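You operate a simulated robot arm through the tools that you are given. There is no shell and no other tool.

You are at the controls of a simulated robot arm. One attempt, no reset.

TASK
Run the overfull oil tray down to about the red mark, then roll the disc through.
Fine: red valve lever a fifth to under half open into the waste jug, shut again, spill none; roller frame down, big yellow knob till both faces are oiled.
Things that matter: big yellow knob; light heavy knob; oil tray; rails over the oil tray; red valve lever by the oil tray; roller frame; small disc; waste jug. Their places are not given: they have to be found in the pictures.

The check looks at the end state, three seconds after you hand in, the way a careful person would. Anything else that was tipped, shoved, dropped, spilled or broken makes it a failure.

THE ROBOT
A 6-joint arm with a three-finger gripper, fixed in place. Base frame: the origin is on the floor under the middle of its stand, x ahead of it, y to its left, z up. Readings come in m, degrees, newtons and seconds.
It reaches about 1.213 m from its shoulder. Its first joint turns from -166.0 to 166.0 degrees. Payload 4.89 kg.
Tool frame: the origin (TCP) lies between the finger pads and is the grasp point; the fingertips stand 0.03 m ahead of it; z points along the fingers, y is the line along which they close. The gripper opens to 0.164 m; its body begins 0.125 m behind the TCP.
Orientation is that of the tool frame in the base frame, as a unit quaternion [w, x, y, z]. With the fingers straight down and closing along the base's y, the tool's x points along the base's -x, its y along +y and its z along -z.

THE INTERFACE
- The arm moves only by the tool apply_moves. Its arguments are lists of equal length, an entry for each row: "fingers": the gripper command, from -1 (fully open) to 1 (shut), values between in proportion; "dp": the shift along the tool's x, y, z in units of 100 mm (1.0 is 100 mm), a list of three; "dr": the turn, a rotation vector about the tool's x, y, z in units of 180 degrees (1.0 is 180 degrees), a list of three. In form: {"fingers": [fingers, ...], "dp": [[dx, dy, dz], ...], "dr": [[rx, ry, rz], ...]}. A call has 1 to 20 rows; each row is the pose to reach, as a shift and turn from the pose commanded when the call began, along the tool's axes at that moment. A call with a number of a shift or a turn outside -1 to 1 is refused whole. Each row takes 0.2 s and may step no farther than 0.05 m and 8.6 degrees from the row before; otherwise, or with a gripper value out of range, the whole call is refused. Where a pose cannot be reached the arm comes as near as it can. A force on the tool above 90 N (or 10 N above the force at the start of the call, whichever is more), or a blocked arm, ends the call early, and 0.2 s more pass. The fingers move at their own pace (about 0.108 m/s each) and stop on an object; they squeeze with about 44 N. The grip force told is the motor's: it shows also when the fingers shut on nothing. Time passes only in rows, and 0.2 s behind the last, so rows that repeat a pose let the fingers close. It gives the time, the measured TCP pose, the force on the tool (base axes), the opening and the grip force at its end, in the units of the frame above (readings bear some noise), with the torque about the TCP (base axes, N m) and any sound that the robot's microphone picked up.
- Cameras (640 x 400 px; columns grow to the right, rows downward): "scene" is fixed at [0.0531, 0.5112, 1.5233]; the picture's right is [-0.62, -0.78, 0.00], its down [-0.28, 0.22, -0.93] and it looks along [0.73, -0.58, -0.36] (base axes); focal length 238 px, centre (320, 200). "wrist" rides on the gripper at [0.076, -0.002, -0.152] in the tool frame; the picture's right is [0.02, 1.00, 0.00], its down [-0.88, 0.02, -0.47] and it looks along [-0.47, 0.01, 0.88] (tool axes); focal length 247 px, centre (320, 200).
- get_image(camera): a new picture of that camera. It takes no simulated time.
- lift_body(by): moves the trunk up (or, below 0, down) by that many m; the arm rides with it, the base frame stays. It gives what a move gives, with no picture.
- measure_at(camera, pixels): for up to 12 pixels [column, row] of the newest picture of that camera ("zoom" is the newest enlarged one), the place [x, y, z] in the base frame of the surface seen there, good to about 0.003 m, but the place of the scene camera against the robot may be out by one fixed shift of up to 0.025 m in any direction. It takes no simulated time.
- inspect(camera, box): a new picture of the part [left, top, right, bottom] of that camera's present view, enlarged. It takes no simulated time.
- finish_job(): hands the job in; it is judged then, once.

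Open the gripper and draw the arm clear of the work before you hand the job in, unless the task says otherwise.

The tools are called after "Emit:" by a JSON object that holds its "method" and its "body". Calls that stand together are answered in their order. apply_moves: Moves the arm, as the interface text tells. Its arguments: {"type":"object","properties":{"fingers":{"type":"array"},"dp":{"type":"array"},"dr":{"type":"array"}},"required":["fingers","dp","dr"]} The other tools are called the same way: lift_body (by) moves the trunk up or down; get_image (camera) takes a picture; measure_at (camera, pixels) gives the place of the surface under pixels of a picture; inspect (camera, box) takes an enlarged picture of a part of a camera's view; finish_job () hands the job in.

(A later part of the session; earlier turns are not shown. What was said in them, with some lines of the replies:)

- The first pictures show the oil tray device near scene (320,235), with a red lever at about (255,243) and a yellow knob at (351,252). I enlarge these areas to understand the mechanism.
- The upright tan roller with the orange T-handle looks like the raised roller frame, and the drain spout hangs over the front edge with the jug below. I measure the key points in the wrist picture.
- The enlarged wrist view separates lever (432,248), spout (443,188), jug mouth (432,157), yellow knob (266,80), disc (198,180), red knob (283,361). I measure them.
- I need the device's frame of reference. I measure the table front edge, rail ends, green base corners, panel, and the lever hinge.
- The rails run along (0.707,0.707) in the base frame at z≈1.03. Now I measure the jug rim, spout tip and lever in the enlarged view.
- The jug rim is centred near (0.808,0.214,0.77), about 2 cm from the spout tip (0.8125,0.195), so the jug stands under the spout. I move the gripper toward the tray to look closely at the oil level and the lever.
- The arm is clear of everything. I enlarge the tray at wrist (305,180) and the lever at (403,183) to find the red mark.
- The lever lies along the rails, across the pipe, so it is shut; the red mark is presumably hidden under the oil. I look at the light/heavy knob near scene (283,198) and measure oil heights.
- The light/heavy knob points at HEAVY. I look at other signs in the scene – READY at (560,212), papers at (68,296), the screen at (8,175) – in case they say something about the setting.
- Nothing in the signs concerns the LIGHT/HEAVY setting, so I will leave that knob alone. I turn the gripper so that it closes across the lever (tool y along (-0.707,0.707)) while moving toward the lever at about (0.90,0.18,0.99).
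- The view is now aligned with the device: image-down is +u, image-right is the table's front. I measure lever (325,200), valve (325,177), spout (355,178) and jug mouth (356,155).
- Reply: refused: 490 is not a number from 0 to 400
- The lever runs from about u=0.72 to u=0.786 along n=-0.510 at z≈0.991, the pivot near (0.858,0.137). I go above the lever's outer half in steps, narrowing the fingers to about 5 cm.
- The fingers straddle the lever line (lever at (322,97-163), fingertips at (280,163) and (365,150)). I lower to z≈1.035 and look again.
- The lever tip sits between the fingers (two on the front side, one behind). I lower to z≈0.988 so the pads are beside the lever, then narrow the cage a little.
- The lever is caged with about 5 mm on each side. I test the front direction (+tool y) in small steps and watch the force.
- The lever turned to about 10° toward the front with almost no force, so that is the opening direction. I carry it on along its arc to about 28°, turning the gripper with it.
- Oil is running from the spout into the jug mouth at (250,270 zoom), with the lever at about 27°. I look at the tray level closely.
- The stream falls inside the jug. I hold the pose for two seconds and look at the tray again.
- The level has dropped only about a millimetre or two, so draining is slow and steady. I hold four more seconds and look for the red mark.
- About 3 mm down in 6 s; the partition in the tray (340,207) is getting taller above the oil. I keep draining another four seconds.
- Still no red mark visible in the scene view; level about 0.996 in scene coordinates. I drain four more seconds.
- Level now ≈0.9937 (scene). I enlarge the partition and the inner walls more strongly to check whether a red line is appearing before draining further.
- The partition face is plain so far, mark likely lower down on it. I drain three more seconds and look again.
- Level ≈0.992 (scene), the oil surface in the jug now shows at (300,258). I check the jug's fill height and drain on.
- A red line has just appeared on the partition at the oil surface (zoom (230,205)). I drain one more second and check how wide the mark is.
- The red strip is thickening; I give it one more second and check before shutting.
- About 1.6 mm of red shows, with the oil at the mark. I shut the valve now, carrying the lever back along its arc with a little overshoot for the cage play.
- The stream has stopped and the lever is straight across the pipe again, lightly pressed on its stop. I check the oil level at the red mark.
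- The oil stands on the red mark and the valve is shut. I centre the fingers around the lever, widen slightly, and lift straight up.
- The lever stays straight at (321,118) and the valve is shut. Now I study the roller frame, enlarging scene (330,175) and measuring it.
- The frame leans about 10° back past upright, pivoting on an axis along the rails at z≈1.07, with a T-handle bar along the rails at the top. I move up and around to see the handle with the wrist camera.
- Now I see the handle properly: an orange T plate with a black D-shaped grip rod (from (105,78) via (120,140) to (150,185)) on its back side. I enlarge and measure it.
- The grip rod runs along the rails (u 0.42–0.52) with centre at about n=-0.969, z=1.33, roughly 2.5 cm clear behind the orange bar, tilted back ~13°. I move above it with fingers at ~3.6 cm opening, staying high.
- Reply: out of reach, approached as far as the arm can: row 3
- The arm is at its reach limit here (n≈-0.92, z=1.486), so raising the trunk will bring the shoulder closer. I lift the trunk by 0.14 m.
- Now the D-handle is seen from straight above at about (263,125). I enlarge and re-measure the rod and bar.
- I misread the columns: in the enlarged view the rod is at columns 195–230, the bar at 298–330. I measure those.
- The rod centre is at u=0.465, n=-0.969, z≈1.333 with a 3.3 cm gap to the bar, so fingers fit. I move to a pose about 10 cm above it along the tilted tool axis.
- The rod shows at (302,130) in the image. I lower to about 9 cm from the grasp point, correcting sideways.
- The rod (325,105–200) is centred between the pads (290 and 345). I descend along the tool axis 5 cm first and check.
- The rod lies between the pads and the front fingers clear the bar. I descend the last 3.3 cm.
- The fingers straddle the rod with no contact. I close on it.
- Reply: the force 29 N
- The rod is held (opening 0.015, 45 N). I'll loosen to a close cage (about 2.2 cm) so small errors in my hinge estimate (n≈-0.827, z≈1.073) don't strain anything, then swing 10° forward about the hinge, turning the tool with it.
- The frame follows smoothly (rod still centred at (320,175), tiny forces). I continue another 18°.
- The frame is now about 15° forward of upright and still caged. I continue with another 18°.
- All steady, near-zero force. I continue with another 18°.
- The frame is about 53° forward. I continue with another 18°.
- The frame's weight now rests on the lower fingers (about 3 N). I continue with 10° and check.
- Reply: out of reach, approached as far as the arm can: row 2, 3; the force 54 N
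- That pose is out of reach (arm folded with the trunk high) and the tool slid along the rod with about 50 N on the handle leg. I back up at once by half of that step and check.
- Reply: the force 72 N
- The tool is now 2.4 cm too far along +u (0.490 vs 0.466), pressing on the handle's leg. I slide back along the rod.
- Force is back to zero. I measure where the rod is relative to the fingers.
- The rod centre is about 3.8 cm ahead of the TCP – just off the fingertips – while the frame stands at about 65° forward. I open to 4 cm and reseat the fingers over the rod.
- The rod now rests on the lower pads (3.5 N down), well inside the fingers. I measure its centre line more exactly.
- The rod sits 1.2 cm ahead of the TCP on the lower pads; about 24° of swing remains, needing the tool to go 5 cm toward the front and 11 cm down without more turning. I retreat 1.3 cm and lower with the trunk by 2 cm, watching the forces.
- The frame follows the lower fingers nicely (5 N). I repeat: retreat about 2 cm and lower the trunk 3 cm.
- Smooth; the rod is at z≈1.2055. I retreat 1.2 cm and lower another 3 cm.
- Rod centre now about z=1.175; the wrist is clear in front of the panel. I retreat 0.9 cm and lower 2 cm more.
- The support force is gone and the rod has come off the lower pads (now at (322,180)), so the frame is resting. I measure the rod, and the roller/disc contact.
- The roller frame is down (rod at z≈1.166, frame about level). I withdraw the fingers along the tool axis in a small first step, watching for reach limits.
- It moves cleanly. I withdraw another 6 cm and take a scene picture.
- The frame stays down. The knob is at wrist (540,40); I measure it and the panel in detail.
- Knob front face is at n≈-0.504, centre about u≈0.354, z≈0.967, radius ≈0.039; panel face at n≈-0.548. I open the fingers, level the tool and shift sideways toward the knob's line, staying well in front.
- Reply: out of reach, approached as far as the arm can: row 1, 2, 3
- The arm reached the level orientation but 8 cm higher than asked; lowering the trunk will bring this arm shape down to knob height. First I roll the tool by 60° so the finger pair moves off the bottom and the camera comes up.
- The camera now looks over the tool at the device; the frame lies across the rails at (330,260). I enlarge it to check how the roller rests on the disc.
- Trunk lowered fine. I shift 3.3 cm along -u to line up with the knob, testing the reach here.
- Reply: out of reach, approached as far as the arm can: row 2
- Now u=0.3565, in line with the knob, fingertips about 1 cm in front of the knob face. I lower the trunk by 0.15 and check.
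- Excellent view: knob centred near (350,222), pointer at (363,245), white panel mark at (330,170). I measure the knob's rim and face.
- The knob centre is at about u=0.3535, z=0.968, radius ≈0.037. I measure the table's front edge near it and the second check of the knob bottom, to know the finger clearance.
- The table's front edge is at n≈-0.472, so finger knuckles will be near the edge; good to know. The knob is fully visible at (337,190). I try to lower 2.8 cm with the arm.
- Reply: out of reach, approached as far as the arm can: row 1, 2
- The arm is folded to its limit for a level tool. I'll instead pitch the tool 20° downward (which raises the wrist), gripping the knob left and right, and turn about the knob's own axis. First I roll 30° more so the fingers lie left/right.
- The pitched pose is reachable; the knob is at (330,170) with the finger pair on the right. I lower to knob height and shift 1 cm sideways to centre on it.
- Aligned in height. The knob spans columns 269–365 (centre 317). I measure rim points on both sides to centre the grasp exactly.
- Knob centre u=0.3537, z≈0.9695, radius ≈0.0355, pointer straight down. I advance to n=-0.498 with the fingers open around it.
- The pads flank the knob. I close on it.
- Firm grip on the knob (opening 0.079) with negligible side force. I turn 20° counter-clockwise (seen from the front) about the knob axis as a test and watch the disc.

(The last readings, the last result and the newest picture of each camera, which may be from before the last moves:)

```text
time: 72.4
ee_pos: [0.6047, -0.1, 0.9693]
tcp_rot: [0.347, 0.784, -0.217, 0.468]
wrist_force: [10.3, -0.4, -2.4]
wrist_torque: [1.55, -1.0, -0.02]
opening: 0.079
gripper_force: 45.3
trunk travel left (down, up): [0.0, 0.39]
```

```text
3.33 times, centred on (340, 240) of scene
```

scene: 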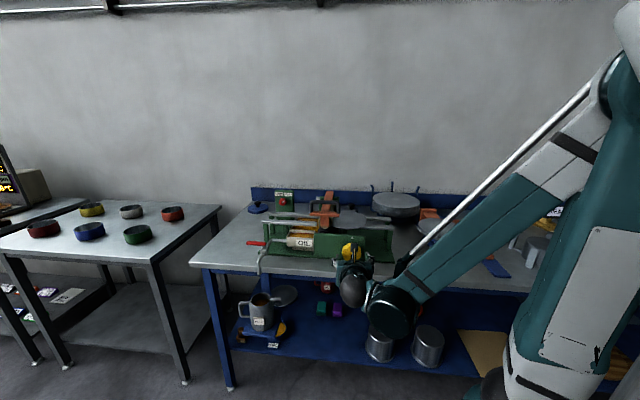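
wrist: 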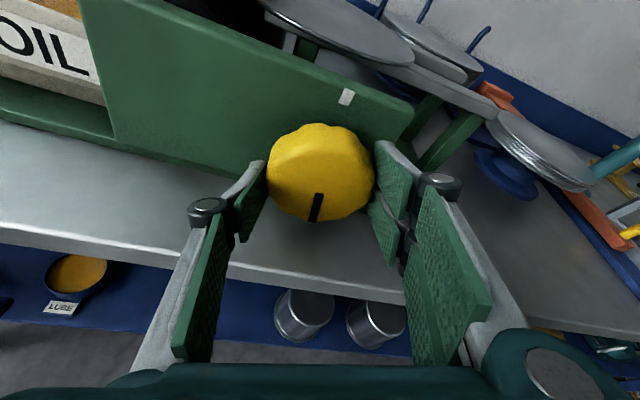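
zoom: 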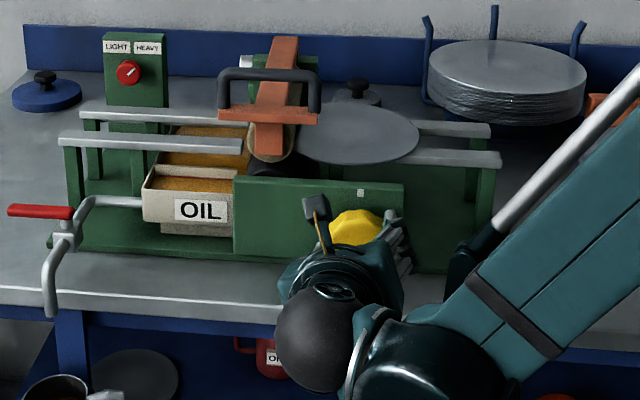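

Counter-clockwise moved the disc to the right (its right edge went from 410 to 418 in the zoom) – the wrong way; so clockwise carries it through over the tray. I check how much the knob slipped in the grip.

Emit:
{"method": "inspect", "body": {"camera": "wrist", "box": [240, 80, 420, 240]}}

Emit:
{"method": "inspect", "body": {"camera": "scene", "box": [310, 190, 390, 240]}}

Emit:
{"method": "measure_at", "body": {"camera": "zoom", "pixels": [[300, 230], [220, 230], [480, 220], [280, 270], [170, 170], [150, 120], [530, 215], [330, 165]]}}

```text
2.50 times, centred on (330, 160) of wrist
```

zoom: 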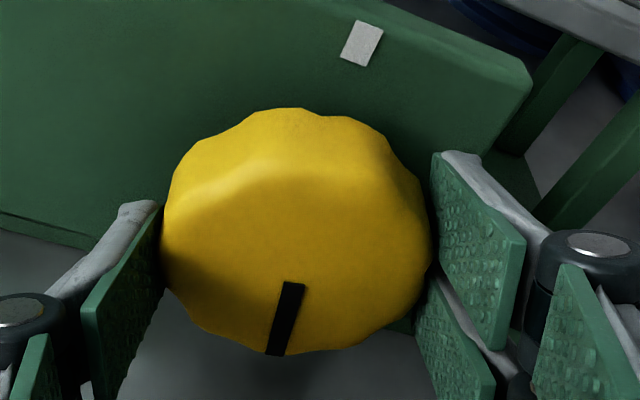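

```text
8.00 times, centred on (350, 215) of scene
```

zoom: 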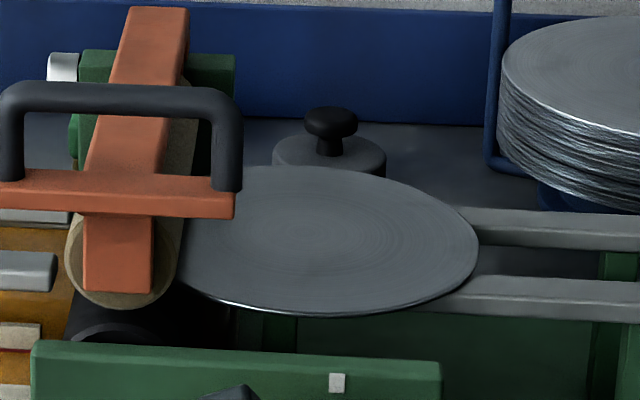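

```text
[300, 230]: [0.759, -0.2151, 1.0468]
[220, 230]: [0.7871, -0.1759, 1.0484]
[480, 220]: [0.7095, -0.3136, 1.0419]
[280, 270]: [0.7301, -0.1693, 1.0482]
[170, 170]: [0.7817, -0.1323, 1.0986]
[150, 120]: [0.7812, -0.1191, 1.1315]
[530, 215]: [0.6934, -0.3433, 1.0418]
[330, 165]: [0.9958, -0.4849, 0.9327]
```

In the grip the pointer lags by about 12°, so the knob only turned ~7° and the disc moved ~1 cm right. I now turn clockwise 20° more slowly and compare.

Emit:
{"method": "apply_moves", "body": {"fingers": [1, 1, 1, 1, 1, 1], "dp": [[0, 0, 0], [0, 0, 0], [0, 0, 0], [0, 0, 0], [0, 0, 0], [0, 0, 0]], "dr": [[0.0063, 0, 0.0174], [0.0127, 0, 0.0348], [0.019, 0, 0.0522], [0.0253, 0, 0.0696], [0.0316, 0, 0.087], [0.038, 0, 0.1044]]}}

Emit:
{"method": "inspect", "body": {"camera": "wrist", "box": [240, 80, 420, 240]}}

Emit:
{"method": "inspect", "body": {"camera": "scene", "box": [310, 190, 390, 240]}}

```text
time: 73.8
ee_pos: [0.6043, -0.1024, 0.9703]
tcp_rot: [0.219, 0.757, -0.315, 0.529]
wrist_force: [-7.4, 8.1, -5.6]
wrist_torque: [0.27, 0.32, -0.97]
opening: 0.0787
gripper_force: 45.5
trunk travel left (down, up): [0.0, 0.39]
```

```text
2.50 times, centred on (330, 160) of wrist
```

zoom: 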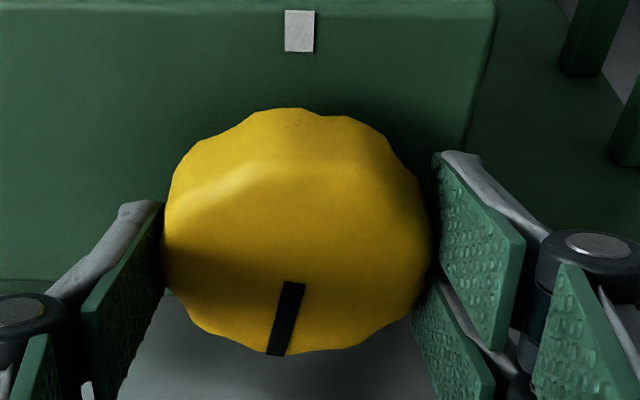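

```text
8.00 times, centred on (350, 215) of scene
```

zoom: 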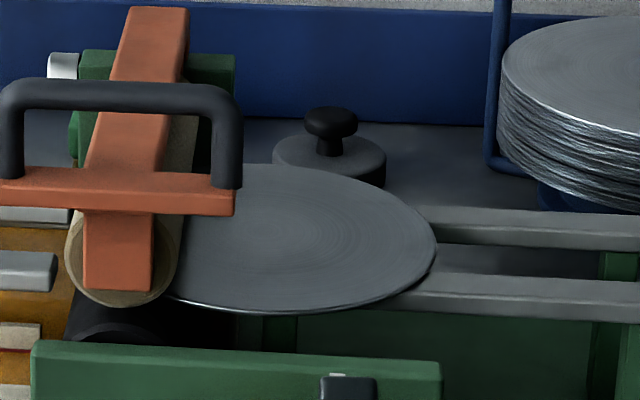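

Clockwise the knob follows the grip fully (20°) and the disc moved about 2.5 cm left, toward the tray – the right way. I continue clockwise 20° more.

Emit:
{"method": "apply_moves", "body": {"fingers": [1, 1, 1, 1, 1, 1], "dp": [[0, 0, 0], [0, 0, 0], [0, 0, 0], [0, 0, 0], [0, 0, 0], [0, 0, 0]], "dr": [[0.0063, 0, 0.0174], [0.0127, 0, 0.0348], [0.019, 0, 0.0522], [0.0253, 0, 0.0696], [0.0316, 0, 0.087], [0.038, 0, 0.1044]]}}

Emit:
{"method": "get_image", "body": {"camera": "wrist"}}

Emit:
{"method": "inspect", "body": {"camera": "scene", "box": [260, 180, 420, 300]}}

```text
time: 75.2
ee_pos: [0.6029, -0.1037, 0.9704]
tcp_rot: [0.084, 0.706, -0.404, 0.576]
wrist_force: [-41.0, -11.2, -27.0]
wrist_torque: [0.37, 0.68, -1.85]
opening: 0.0787
gripper_force: 45.5
trunk travel left (down, up): [0.0, 0.39]
```

```text
taken
```

wrist: 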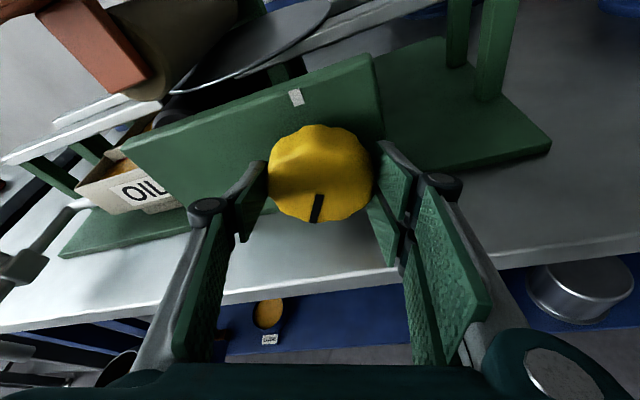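

```text
3.33 times, centred on (340, 240) of scene
```

zoom: 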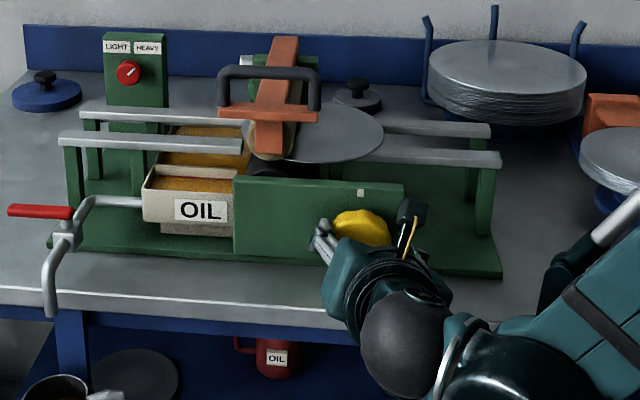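

The disc has moved another 2.6 cm left, but side force has built up to ~50 N from a small axis misfit. I release the grip to relax before regripping.

Emit:
{"method": "apply_moves", "body": {"fingers": [0.1, 0, -0.1, -0.1], "dp": [[0, 0, 0], [0, 0, 0], [0, 0, 0], [0, 0, 0]], "dr": [[0, 0, 0], [0, 0, 0], [0, 0, 0], [0, 0, 0]]}}

Emit:
{"method": "get_image", "body": {"camera": "wrist"}}

Emit:
{"method": "measure_at", "body": {"camera": "wrist", "pixels": [[272, 175], [372, 180], [320, 128], [318, 218], [320, 175], [295, 97]]}}

```text
time: 76.2
ee_pos: [0.6058, -0.1023, 0.9703]
tcp_rot: [0.083, 0.708, -0.401, 0.576]
wrist_force: [-0.6, -0.2, -0.6]
wrist_torque: [0.02, 0.01, -0.03]
opening: 0.0901
gripper_force: 0.1
trunk travel left (down, up): [0.0, 0.39]
```

```text
taken
```

wrist: 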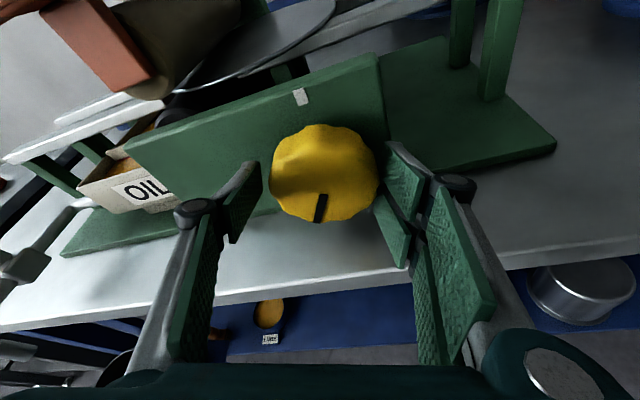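

```text
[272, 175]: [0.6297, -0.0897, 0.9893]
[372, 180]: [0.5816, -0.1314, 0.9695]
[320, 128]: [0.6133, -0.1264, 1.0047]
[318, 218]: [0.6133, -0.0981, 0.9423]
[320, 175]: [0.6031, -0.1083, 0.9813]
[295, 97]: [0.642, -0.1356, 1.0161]
```

Released; the forces vanish and the knob stays. I rotate the open gripper 65° back counter-clockwise around the knob, nudging it 2.5 mm to centre.

Emit:
{"method": "apply_moves", "body": {"fingers": [-0.1, -0.1, -0.1, -0.1, -0.1, -0.1, -0.1, -0.1], "dp": [[0.008, 0.024, 0], [0.008, 0.024, 0], [0.008, 0.024, 0], [0.008, 0.024, 0], [0.008, 0.024, 0], [0.008, 0.024, 0], [0.008, 0.024, 0], [0.008, 0.024, 0]], "dr": [[-0.0154, 0, -0.0424], [-0.0309, 0, -0.0849], [-0.0463, 0, -0.1273], [-0.0618, 0, -0.1697], [-0.0772, 0, -0.2121], [-0.0926, 0, -0.2546], [-0.1081, 0, -0.297], [-0.1235, 0, -0.3394]]}}

Emit:
{"method": "get_image", "body": {"camera": "wrist"}}

Emit:
{"method": "inspect", "body": {"camera": "scene", "box": [260, 180, 420, 300]}}

```text
time: 78.0
ee_pos: [0.6036, -0.1032, 0.9702]
tcp_rot: [0.493, 0.783, -0.087, 0.368]
wrist_force: [-0.1, -0.7, 1.3]
wrist_torque: [0.07, -0.04, 0.16]
opening: 0.0902
gripper_force: 0.1
trunk travel left (down, up): [0.0, 0.39]
```

```text
taken
```

wrist: 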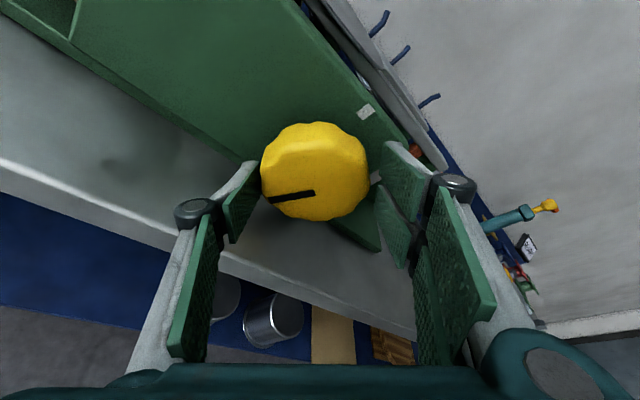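

```text
3.33 times, centred on (340, 240) of scene
```

zoom: 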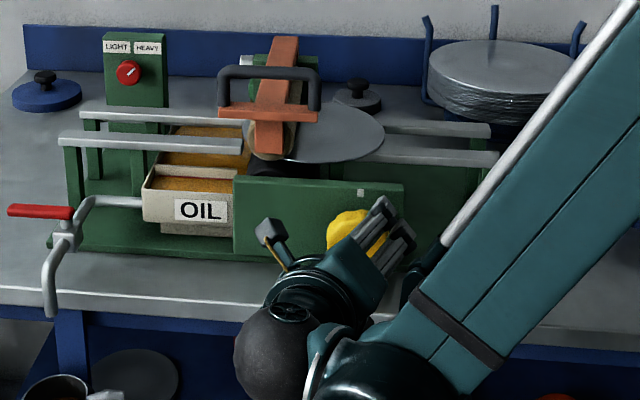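

Regrip position is good, no contact force. I close on the knob and turn clockwise 33°.

Emit:
{"method": "apply_moves", "body": {"fingers": [0.2, 0.5, 1, 1], "dp": [[0, 0, 0], [0, 0, 0], [0, 0, 0], [0, 0, 0]], "dr": [[0, 0, 0], [0, 0, 0], [0, 0, 0], [0, 0, 0]]}}

Emit:
{"method": "apply_moves", "body": {"fingers": [1, 1, 1, 1, 1, 1, 1, 1], "dp": [[0, 0, 0], [0, 0, 0], [0, 0, 0], [0, 0, 0], [0, 0, 0], [0, 0, 0], [0, 0, 0], [0, 0, 0]], "dr": [[0.0078, 0, 0.0215], [0.0157, 0, 0.0431], [0.0235, 0, 0.0646], [0.0313, 0, 0.0861], [0.0392, 0, 0.1077], [0.047, 0, 0.1292], [0.0549, 0, 0.1508], [0.0627, 0, 0.1723]]}}

Emit:
{"method": "get_image", "body": {"camera": "wrist"}}

Emit:
{"method": "inspect", "body": {"camera": "scene", "box": [260, 180, 420, 300]}}

```text
time: 79.0
ee_pos: [0.6051, -0.1007, 0.9691]
tcp_rot: [0.492, 0.784, -0.085, 0.368]
wrist_force: [8.3, 50.9, -46.6]
wrist_torque: [1.49, 1.23, 2.18]
opening: 0.0793
gripper_force: 44.9
trunk travel left (down, up): [0.0, 0.39]
```

```text
time: 80.8
ee_pos: [0.6051, -0.1013, 0.9709]
tcp_rot: [0.297, 0.776, -0.255, 0.494]
wrist_force: [26.7, 58.1, -2.9]
wrist_torque: [0.31, 0.03, 2.28]
opening: 0.0792
gripper_force: 44.3
trunk travel left (down, up): [0.0, 0.39]
```

```text
taken
```

wrist: 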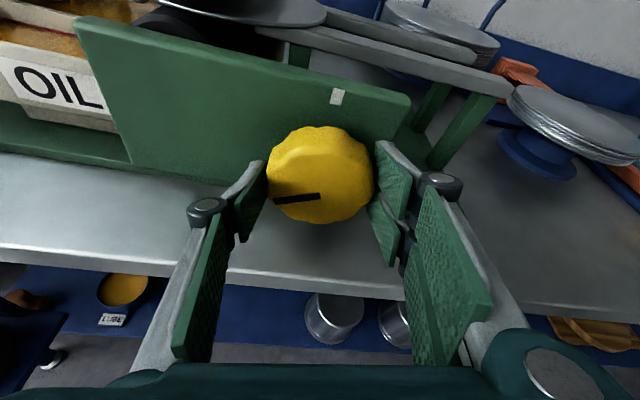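

```text
3.33 times, centred on (340, 240) of scene
```

zoom: 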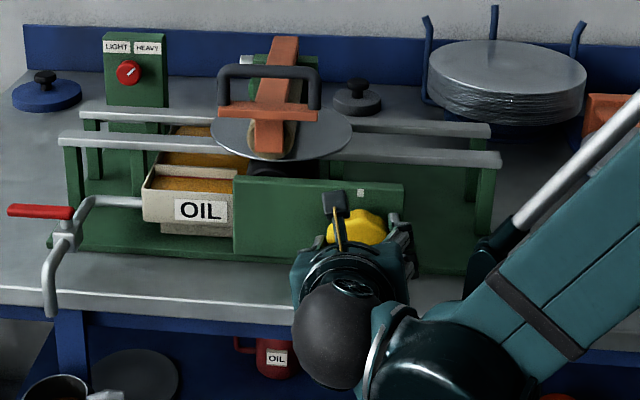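

The disc is now halfway through (spanning 210–352 in the zoom). Side force is ~60 N because the knob centre is really at about u=0.3535, z=0.967; I relieve it with a 2 mm correction before going on.

Emit:
{"method": "apply_moves", "body": {"fingers": [1, 1], "dp": [[0.005, -0.021, 0], [0.005, -0.021, 0]], "dr": [[0, 0, 0], [0, 0, 0]]}}

```text
time: 81.4
ee_pos: [0.6046, -0.1011, 0.9709]
tcp_rot: [0.298, 0.775, -0.257, 0.494]
wrist_force: [19.5, 24.4, 6.0]
wrist_torque: [-0.72, -0.85, 1.19]
opening: 0.0791
gripper_force: 45.7
trunk travel left (down, up): [0.0, 0.39]
```

The force halves. I continue clockwise another 27° with the centre adjusted.

Emit:
{"method": "apply_moves", "body": {"fingers": [1, 1, 1, 1, 1, 1, 1], "dp": [[0, 0, 0], [0, 0, 0], [0, 0, 0], [0, 0, 0], [0, 0, 0], [0, 0, 0], [0, 0.005, 0]], "dr": [[0.0073, 0, 0.0201], [0.0147, 0, 0.0403], [0.022, 0, 0.0604], [0.0293, 0, 0.0806], [0.0366, 0, 0.1007], [0.044, 0, 0.1209], [0.0513, 0, 0.141]]}}

Emit:
{"method": "get_image", "body": {"camera": "wrist"}}

Emit:
{"method": "inspect", "body": {"camera": "scene", "box": [260, 180, 420, 300]}}

```text
time: 83.0
ee_pos: [0.6051, -0.1036, 0.9704]
tcp_rot: [0.118, 0.722, -0.381, 0.566]
wrist_force: [-9.5, 1.3, -0.1]
wrist_torque: [-0.29, -0.24, -0.53]
opening: 0.079
gripper_force: 45.4
trunk travel left (down, up): [0.0, 0.39]
```

```text
taken
```

wrist: 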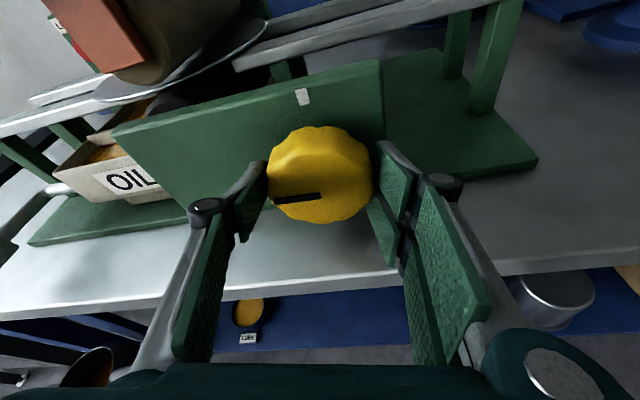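

```text
3.33 times, centred on (340, 240) of scene
```

zoom: 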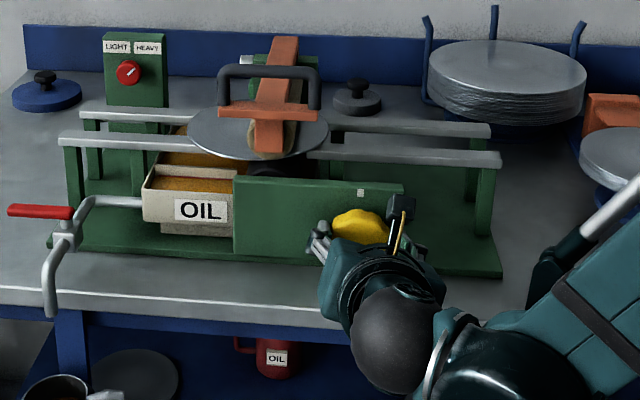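

Force is nearly nil now and the disc has advanced to 187–330. I release, and rotate the open gripper 57° back, correcting the centre to z≈0.966.

Emit:
{"method": "apply_moves", "body": {"fingers": [0.1, 0, -0.1, -0.1], "dp": [[0, 0, 0], [0, 0, 0], [0, 0, 0], [-0.042, 0.014, 0]], "dr": [[0, 0, 0], [0, 0, 0], [0, 0, 0], [0, 0, 0]]}}

Emit:
{"method": "apply_moves", "body": {"fingers": [-0.1, -0.1, -0.1, -0.1, -0.1, -0.1, -0.1], "dp": [[0, 0, 0], [0, 0, 0], [0, 0, 0], [0, 0, 0], [0, 0, 0], [0, 0, 0], [0, 0, 0]], "dr": [[-0.0155, 0, -0.0425], [-0.0309, 0, -0.0851], [-0.0464, 0, -0.1276], [-0.0619, 0, -0.1701], [-0.0774, 0, -0.2126], [-0.0928, 0, -0.2552], [-0.1083, 0, -0.2977]]}}

Emit:
{"method": "get_image", "body": {"camera": "wrist"}}

```text
time: 84.0
ee_pos: [0.6051, -0.1027, 0.9668]
tcp_rot: [0.119, 0.722, -0.381, 0.566]
wrist_force: [0.0, 0.1, 0.0]
wrist_torque: [0.01, 0.01, 0.0]
opening: 0.0901
gripper_force: 0.0
trunk travel left (down, up): [0.0, 0.39]
```

```text
time: 85.6
ee_pos: [0.6023, -0.1033, 0.9649]
tcp_rot: [0.477, 0.786, -0.102, 0.381]
wrist_force: [-0.3, -0.4, 0.5]
wrist_torque: [0.02, 0.0, 0.14]
opening: 0.0902
gripper_force: 0.0
trunk travel left (down, up): [0.0, 0.39]
```

```text
taken
```

wrist: 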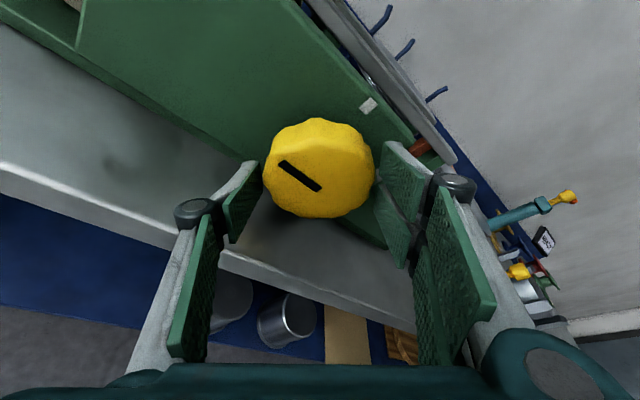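

The knob is now centred between the pads (263–375). I grip and check the force.

Emit:
{"method": "apply_moves", "body": {"fingers": [0.2, 0.5, 1, 1], "dp": [[0, 0, 0], [0, 0, 0], [0, 0, 0], [0, 0, 0]], "dr": [[0, 0, 0], [0, 0, 0], [0, 0, 0], [0, 0, 0]]}}

```text
time: 86.6
ee_pos: [0.6043, -0.1028, 0.9656]
tcp_rot: [0.475, 0.786, -0.104, 0.382]
wrist_force: [-5.2, 10.8, -13.6]
wrist_torque: [0.43, 0.45, 0.41]
opening: 0.0786
gripper_force: 44.6
trunk travel left (down, up): [0.0, 0.39]
```

The grip is now nearly force-free (≈18 N). I turn clockwise 32° in 4° steps.

Emit:
{"method": "apply_moves", "body": {"fingers": [1, 1, 1, 1, 1, 1, 1, 1], "dp": [[0, 0, 0], [0, 0, 0], [0, 0, 0], [0, 0, 0], [0, 0, 0], [0, 0, 0], [0, 0, 0], [0, 0, 0]], "dr": [[0.0076, 0, 0.0209], [0.0152, 0, 0.0418], [0.0228, 0, 0.0627], [0.0304, 0, 0.0836], [0.038, 0, 0.1044], [0.0456, 0, 0.1253], [0.0532, 0, 0.1462], [0.0608, 0, 0.1671]]}}

Emit:
{"method": "inspect", "body": {"camera": "scene", "box": [260, 180, 420, 300]}}

```text
time: 88.4
ee_pos: [0.6054, -0.1021, 0.9669]
tcp_rot: [0.283, 0.774, -0.266, 0.499]
wrist_force: [1.2, 11.8, -30.0]
wrist_torque: [0.35, 0.35, 1.12]
opening: 0.0783
gripper_force: 45.1
trunk travel left (down, up): [0.0, 0.39]
```

```text
3.33 times, centred on (340, 240) of scene
```

zoom: 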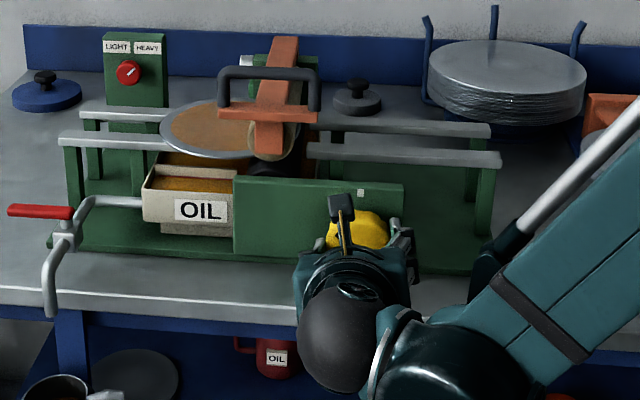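

The disc's top face has now turned oil-brown and the disc spans about 160–300. I look closer.

Emit:
{"method": "inspect", "body": {"camera": "scene", "box": [290, 190, 360, 240]}}

Emit:
{"method": "get_image", "body": {"camera": "wrist"}}

```text
8.00 times, centred on (325, 215) of scene
```

zoom: 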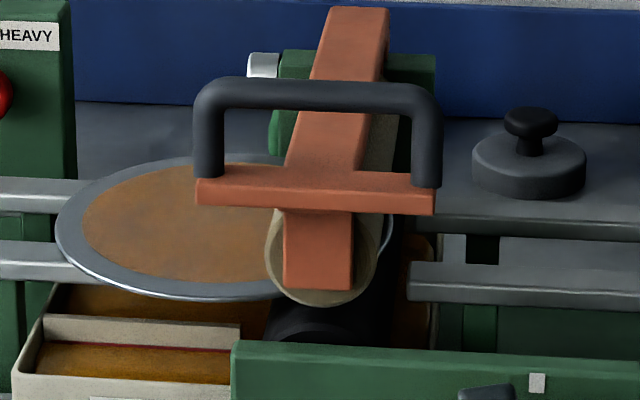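

```text
taken
```

wrist: 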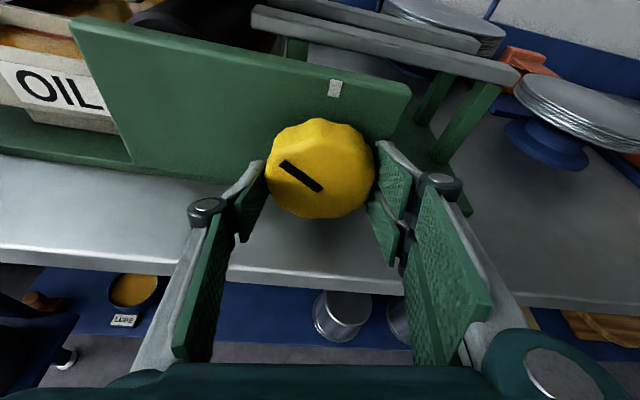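

The top face is oiled, but the disc's right edge is still under the roller (zoom column 392). I keep turning clockwise 28° more to run it through.

Emit:
{"method": "apply_moves", "body": {"fingers": [1, 1, 1, 1, 1, 1, 1], "dp": [[0, 0, 0], [0, 0, 0], [0, 0, 0], [0, 0, 0], [0, 0, 0], [0, 0, 0], [0, 0, 0]], "dr": [[0.0076, 0, 0.0209], [0.0152, 0, 0.0418], [0.0228, 0, 0.0627], [0.0304, 0, 0.0836], [0.038, 0, 0.1044], [0.0456, 0, 0.1253], [0.0532, 0, 0.1462]]}}

Emit:
{"method": "inspect", "body": {"camera": "scene", "box": [280, 190, 360, 240]}}

Emit:
{"method": "inspect", "body": {"camera": "scene", "box": [260, 180, 420, 300]}}

```text
time: 90.0
ee_pos: [0.6044, -0.1024, 0.9658]
tcp_rot: [0.098, 0.713, -0.393, 0.573]
wrist_force: [6.2, 1.1, -2.5]
wrist_torque: [0.37, 0.3, 0.68]
opening: 0.0786
gripper_force: 45.2
trunk travel left (down, up): [0.0, 0.39]
```

```text
8.00 times, centred on (320, 215) of scene
```

zoom: 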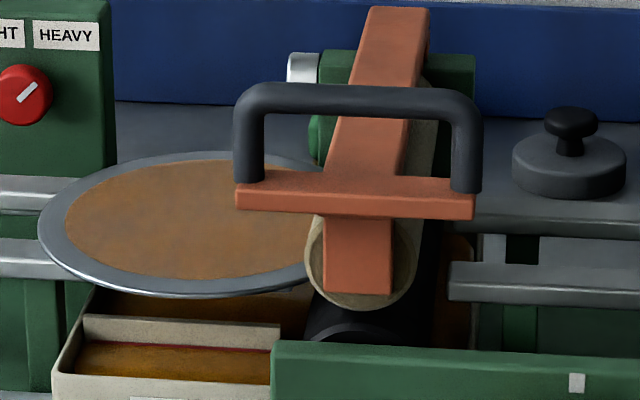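

```text
3.33 times, centred on (340, 240) of scene
```

zoom: 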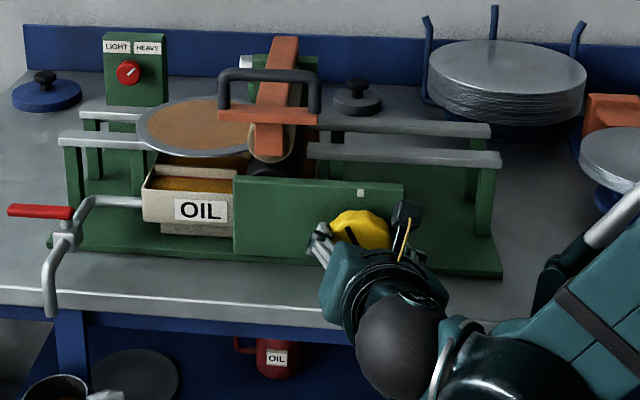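

The disc is nearly out (left edge moved another 3.3 cm). One more stroke will clear it: I release and rotate the open gripper 60° back.

Emit:
{"method": "apply_moves", "body": {"fingers": [0.1, 0, -0.1], "dp": [[0, 0, 0], [0, 0, 0], [0, 0, 0]], "dr": [[0, 0, 0], [0, 0, 0], [0, 0, 0]]}}

Emit:
{"method": "apply_moves", "body": {"fingers": [-0.1, -0.1, -0.1, -0.1, -0.1, -0.1, -0.1, -0.1], "dp": [[0, 0, 0], [0, 0, 0], [0, 0, 0], [0, 0, 0], [0, 0, 0], [0, 0, 0], [0, 0, 0], [0, 0, 0]], "dr": [[-0.0143, 0, -0.0392], [-0.0285, 0, -0.0783], [-0.0428, 0, -0.1175], [-0.057, 0, -0.1567], [-0.0713, 0, -0.1958], [-0.0855, 0, -0.235], [-0.0998, 0, -0.2741], [-0.114, 0, -0.3133]]}}

Emit:
{"method": "get_image", "body": {"camera": "wrist"}}

Emit:
{"method": "inspect", "body": {"camera": "scene", "box": [280, 190, 360, 240]}}

```text
time: 90.8
ee_pos: [0.6029, -0.1022, 0.9666]
tcp_rot: [0.098, 0.714, -0.392, 0.572]
wrist_force: [-0.9, -0.1, -0.1]
wrist_torque: [-0.01, 0.01, -0.02]
opening: 0.0902
gripper_force: 0.1
trunk travel left (down, up): [0.0, 0.39]
```

```text
time: 92.6
ee_pos: [0.6043, -0.1024, 0.9656]
tcp_rot: [0.476, 0.786, -0.102, 0.382]
wrist_force: [-0.7, 0.2, 0.7]
wrist_torque: [0.02, -0.01, 0.13]
opening: 0.0901
gripper_force: 0.1
trunk travel left (down, up): [0.0, 0.39]
```

```text
taken
```

wrist: 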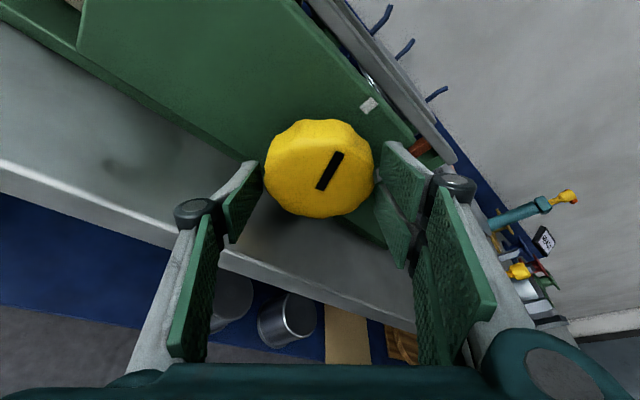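

```text
8.00 times, centred on (320, 215) of scene
```

zoom: 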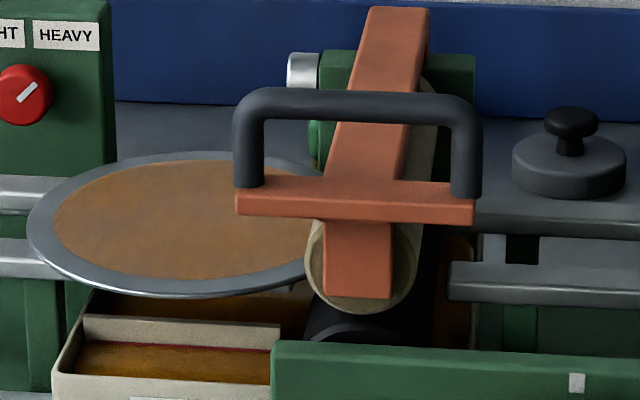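

The disc has crept a bit further out (left edge 27) and the roller has dropped slightly as it clears. I grip again and give another 32° clockwise to make sure it is fully through.

Emit:
{"method": "apply_moves", "body": {"fingers": [0.2, 0.5, 1, 1], "dp": [[0, 0, 0], [0, 0, 0], [0, 0, 0], [0, 0, 0]], "dr": [[0, 0, 0], [0, 0, 0], [0, 0, 0], [0, 0, 0]]}}

Emit:
{"method": "apply_moves", "body": {"fingers": [1, 1, 1, 1, 1, 1, 1, 1], "dp": [[0, 0, 0], [0, 0, 0], [0, 0, 0], [0, 0, 0], [0, 0, 0], [0, 0, 0], [0, 0, 0], [0, 0, 0]], "dr": [[0.0076, 0, 0.0209], [0.0152, 0, 0.0418], [0.0228, 0, 0.0627], [0.0304, 0, 0.0836], [0.038, 0, 0.1044], [0.0456, 0, 0.1253], [0.0532, 0, 0.1462], [0.0608, 0, 0.1671]]}}

Emit:
{"method": "inspect", "body": {"camera": "scene", "box": [280, 190, 360, 240]}}

Emit:
{"method": "get_image", "body": {"camera": "wrist"}}

```text
time: 93.6
ee_pos: [0.6049, -0.1009, 0.966]
tcp_rot: [0.476, 0.786, -0.104, 0.382]
wrist_force: [-6.1, 5.4, -6.4]
wrist_torque: [0.16, 0.22, 0.12]
opening: 0.0794
gripper_force: 45.3
trunk travel left (down, up): [0.0, 0.39]
```

```text
time: 95.4
ee_pos: [0.6042, -0.101, 0.9661]
tcp_rot: [0.284, 0.773, -0.267, 0.5]
wrist_force: [-16.4, 2.3, -25.6]
wrist_torque: [0.23, 0.26, 0.11]
opening: 0.0792
gripper_force: 45.3
trunk travel left (down, up): [0.0, 0.39]
```

```text
8.00 times, centred on (320, 215) of scene
```

zoom: 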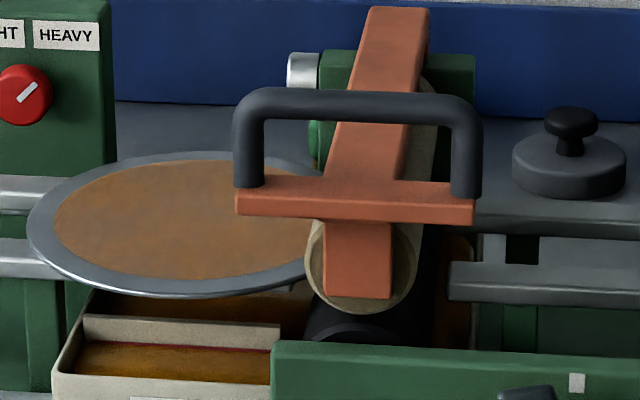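

```text
taken
```

wrist: 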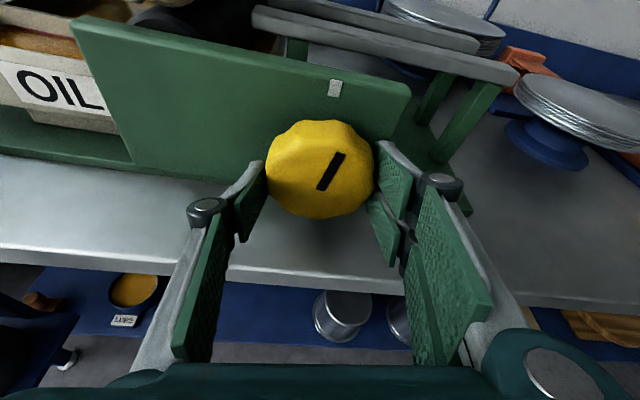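

The knob turned freely and the disc did not move further, so it is fully through, lying oiled on the far rails. I open the gripper and retreat straight out from the knob.

Emit:
{"method": "apply_moves", "body": {"fingers": [0.1, -0.1, -0.22], "dp": [[0, 0, 0], [0, 0, 0], [0, 0, 0]], "dr": [[0, 0, 0], [0, 0, 0], [0, 0, 0]]}}

Emit:
{"method": "apply_moves", "body": {"fingers": [-0.22, -0.22], "dp": [[-0.06, 0, -0.165], [-0.12, 0, -0.33]], "dr": [[0, 0, 0], [0, 0, 0]]}}

Emit:
{"method": "get_image", "body": {"camera": "wrist"}}

Emit:
{"method": "get_image", "body": {"camera": "scene"}}

```text
time: 96.2
ee_pos: [0.604, -0.1024, 0.9667]
tcp_rot: [0.284, 0.773, -0.266, 0.501]
wrist_force: [-0.8, -0.6, -0.6]
wrist_torque: [-0.04, 0.03, 0.01]
opening: 0.0999
gripper_force: 0.1
trunk travel left (down, up): [0.0, 0.39]
```

```text
time: 96.8
ee_pos: [0.5788, -0.0769, 0.9655]
tcp_rot: [0.284, 0.773, -0.266, 0.501]
wrist_force: [-0.3, 0.2, -1.1]
wrist_torque: [-0.01, -0.01, -0.02]
opening: 0.1003
gripper_force: 0.1
trunk travel left (down, up): [0.0, 0.39]
```

```text
taken
```

wrist: 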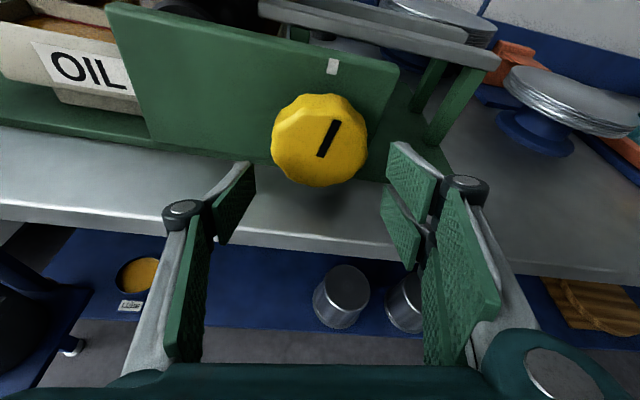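

```text
taken
```

scene: 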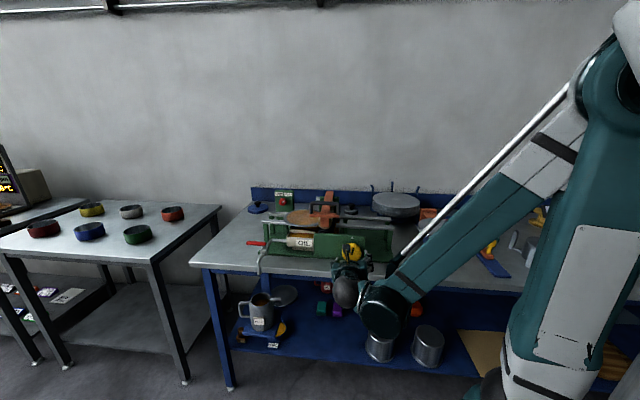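

The gripper is clear of the knob. I raise the trunk to bring the arm up and away from the work.

Emit:
{"method": "lift_body", "body": {"by": 0.3}}

Emit:
{"method": "get_image", "body": {"camera": "wrist"}}

Emit:
{"method": "get_image", "body": {"camera": "scene"}}

```text
time: 99.8
ee_pos: [0.5781, -0.0774, 1.2653]
tcp_rot: [0.284, 0.773, -0.267, 0.5]
wrist_force: [0.0, 0.3, 0.0]
wrist_torque: [0.01, 0.02, 0.01]
opening: 0.0997
gripper_force: 0.1
trunk travel left (down, up): [-0.3, 0.09]
```

```text
taken
```

wrist: 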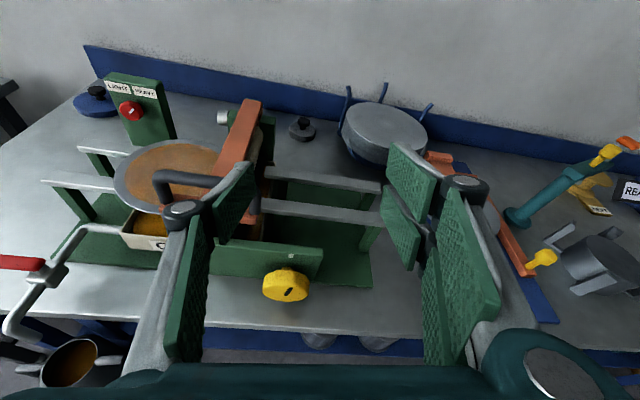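

```text
taken
```

scene: 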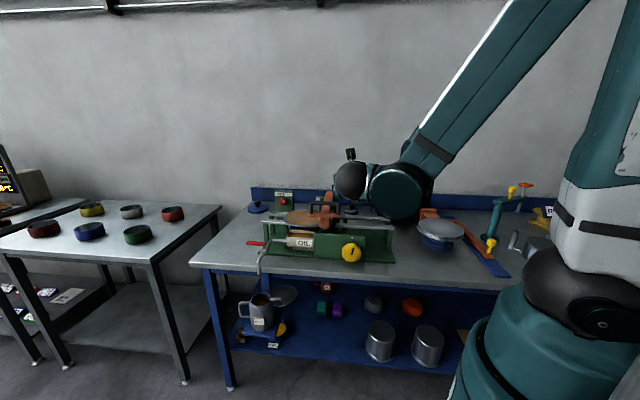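

The arm is up; disc, lever and jug all look in order. I inspect the finished device, the tray level, the lever and the jug closely.

Emit:
{"method": "inspect", "body": {"camera": "scene", "box": [240, 185, 400, 285]}}

Emit:
{"method": "inspect", "body": {"camera": "scene", "box": [280, 210, 340, 250]}}

Emit:
{"method": "inspect", "body": {"camera": "scene", "box": [225, 230, 315, 360]}}

Emit:
{"method": "inspect", "body": {"camera": "wrist", "box": [60, 120, 300, 290]}}

```text
4.00 times, centred on (320, 235) of scene
```

zoom: 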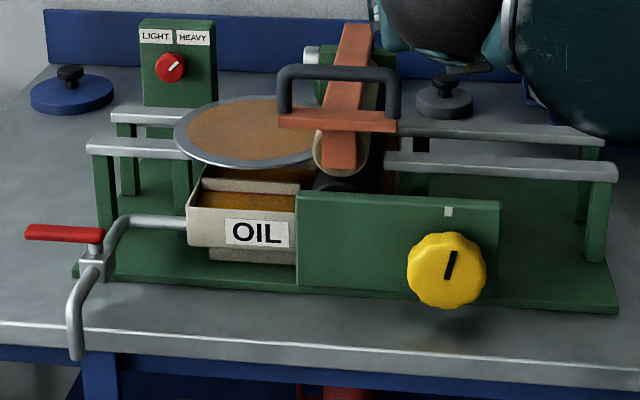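

```text
10.00 times, centred on (310, 230) of scene
```

zoom: 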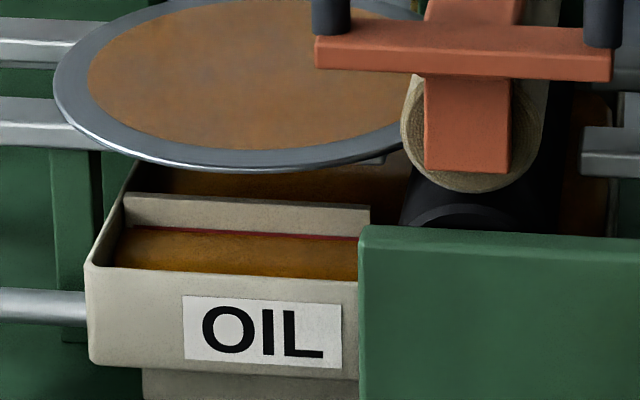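

```text
3.08 times, centred on (270, 295) of scene
```

zoom: 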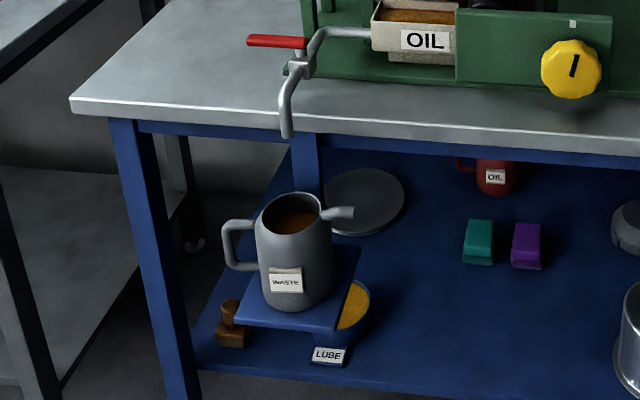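

```text
2.35 times, centred on (180, 205) of wrist
```

zoom: 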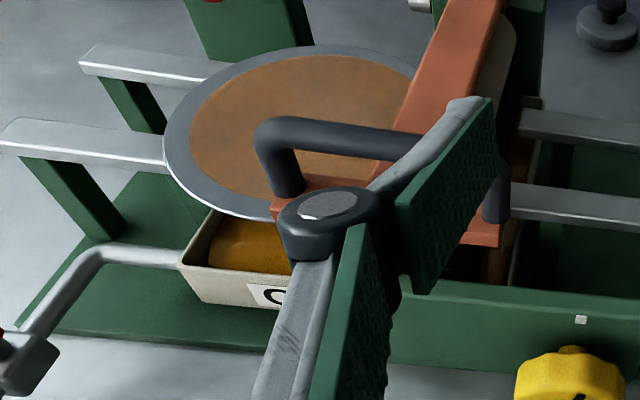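

Everything is as wanted: oil on the red mark, lever shut, jug upright with no drips around, frame down, disc oiled on the far rails. I open the gripper fully and raise the arm to the top of the trunk travel.

Emit:
{"method": "lift_body", "body": {"by": 0.09}}

Emit:
{"method": "apply_moves", "body": {"fingers": [-0.5, -0.8, -1, -1], "dp": [[0, 0, 0], [0, 0, 0], [0, 0, 0], [0, 0, 0]], "dr": [[0, 0, 0], [0, 0, 0], [0, 0, 0], [0, 0, 0]]}}

Emit:
{"method": "get_image", "body": {"camera": "scene"}}

Emit:
{"method": "get_image", "body": {"camera": "wrist"}}

```text
time: 101.1
ee_pos: [0.5772, -0.0788, 1.3552]
tcp_rot: [0.284, 0.773, -0.266, 0.501]
wrist_force: [0.6, 1.0, -0.4]
wrist_torque: [-0.06, -0.02, -0.02]
opening: 0.0997
gripper_force: 0.0
trunk travel left (down, up): [-0.39, 0.0]
```

```text
time: 102.1
ee_pos: [0.5774, -0.0772, 1.3547]
tcp_rot: [0.284, 0.773, -0.267, 0.5]
wrist_force: [-0.2, 0.3, -0.1]
wrist_torque: [0.0, 0.0, 0.0]
opening: 0.164
gripper_force: 0.1
trunk travel left (down, up): [-0.39, 0.0]
```

```text
taken
```

scene: 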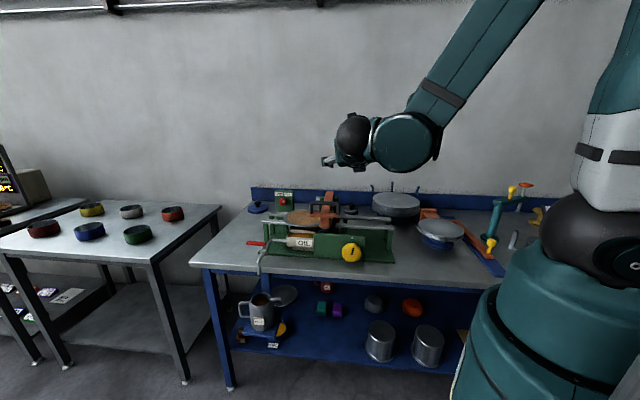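

```text
taken
```

wrist: 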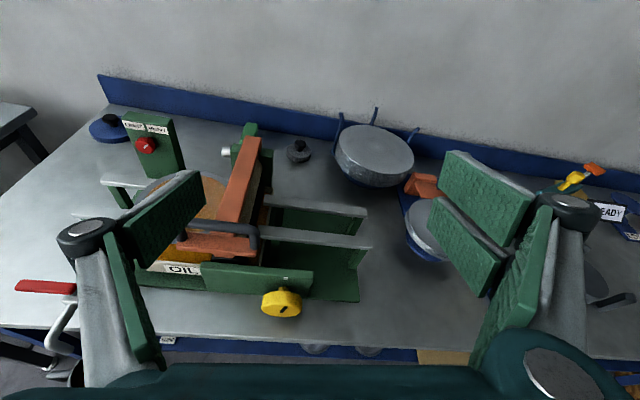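

The final pictures show the gripper open and clear, the lever shut, the jug in place, the frame down and the disc oiled and through; nothing else has moved. I hand in the job.

Emit:
{"method": "finish_job", "body": {}}

```text
The job is handed in.
```

The oil tray is drained to the red mark and the disc is rolled through, and I've handed the job in. One thing I couldn't confirm is the disc's underside: no camera could see it.

- **Oil:** I opened the valve to about 27–30°, roughly a third, assuming a quarter-turn valve. I let the oil run into the waste jug until it reached the red mark, then shut it again. No spill showed in the pictures.
- **Roller frame:** It is down. While lowering it, the arm hit a reach limit and pushed sideways on the handle with up to about 70 N for roughly half a second. I backed off and the frame still came down smoothly; I saw no damage.
- **Disc:** My first test turn of the yellow knob went the wrong way and moved the disc about 1 cm back. Turning it clockwise carried the disc all the way through. The top face is visibly oiled, apart from a narrow bare band around the edge. The underside went through the same rollers.
- **Light/heavy knob:** I left it on HEAVY, because the task didn't ask for a change.

The gripper is open and the arm is clear of the work. I saw nothing else disturbed.
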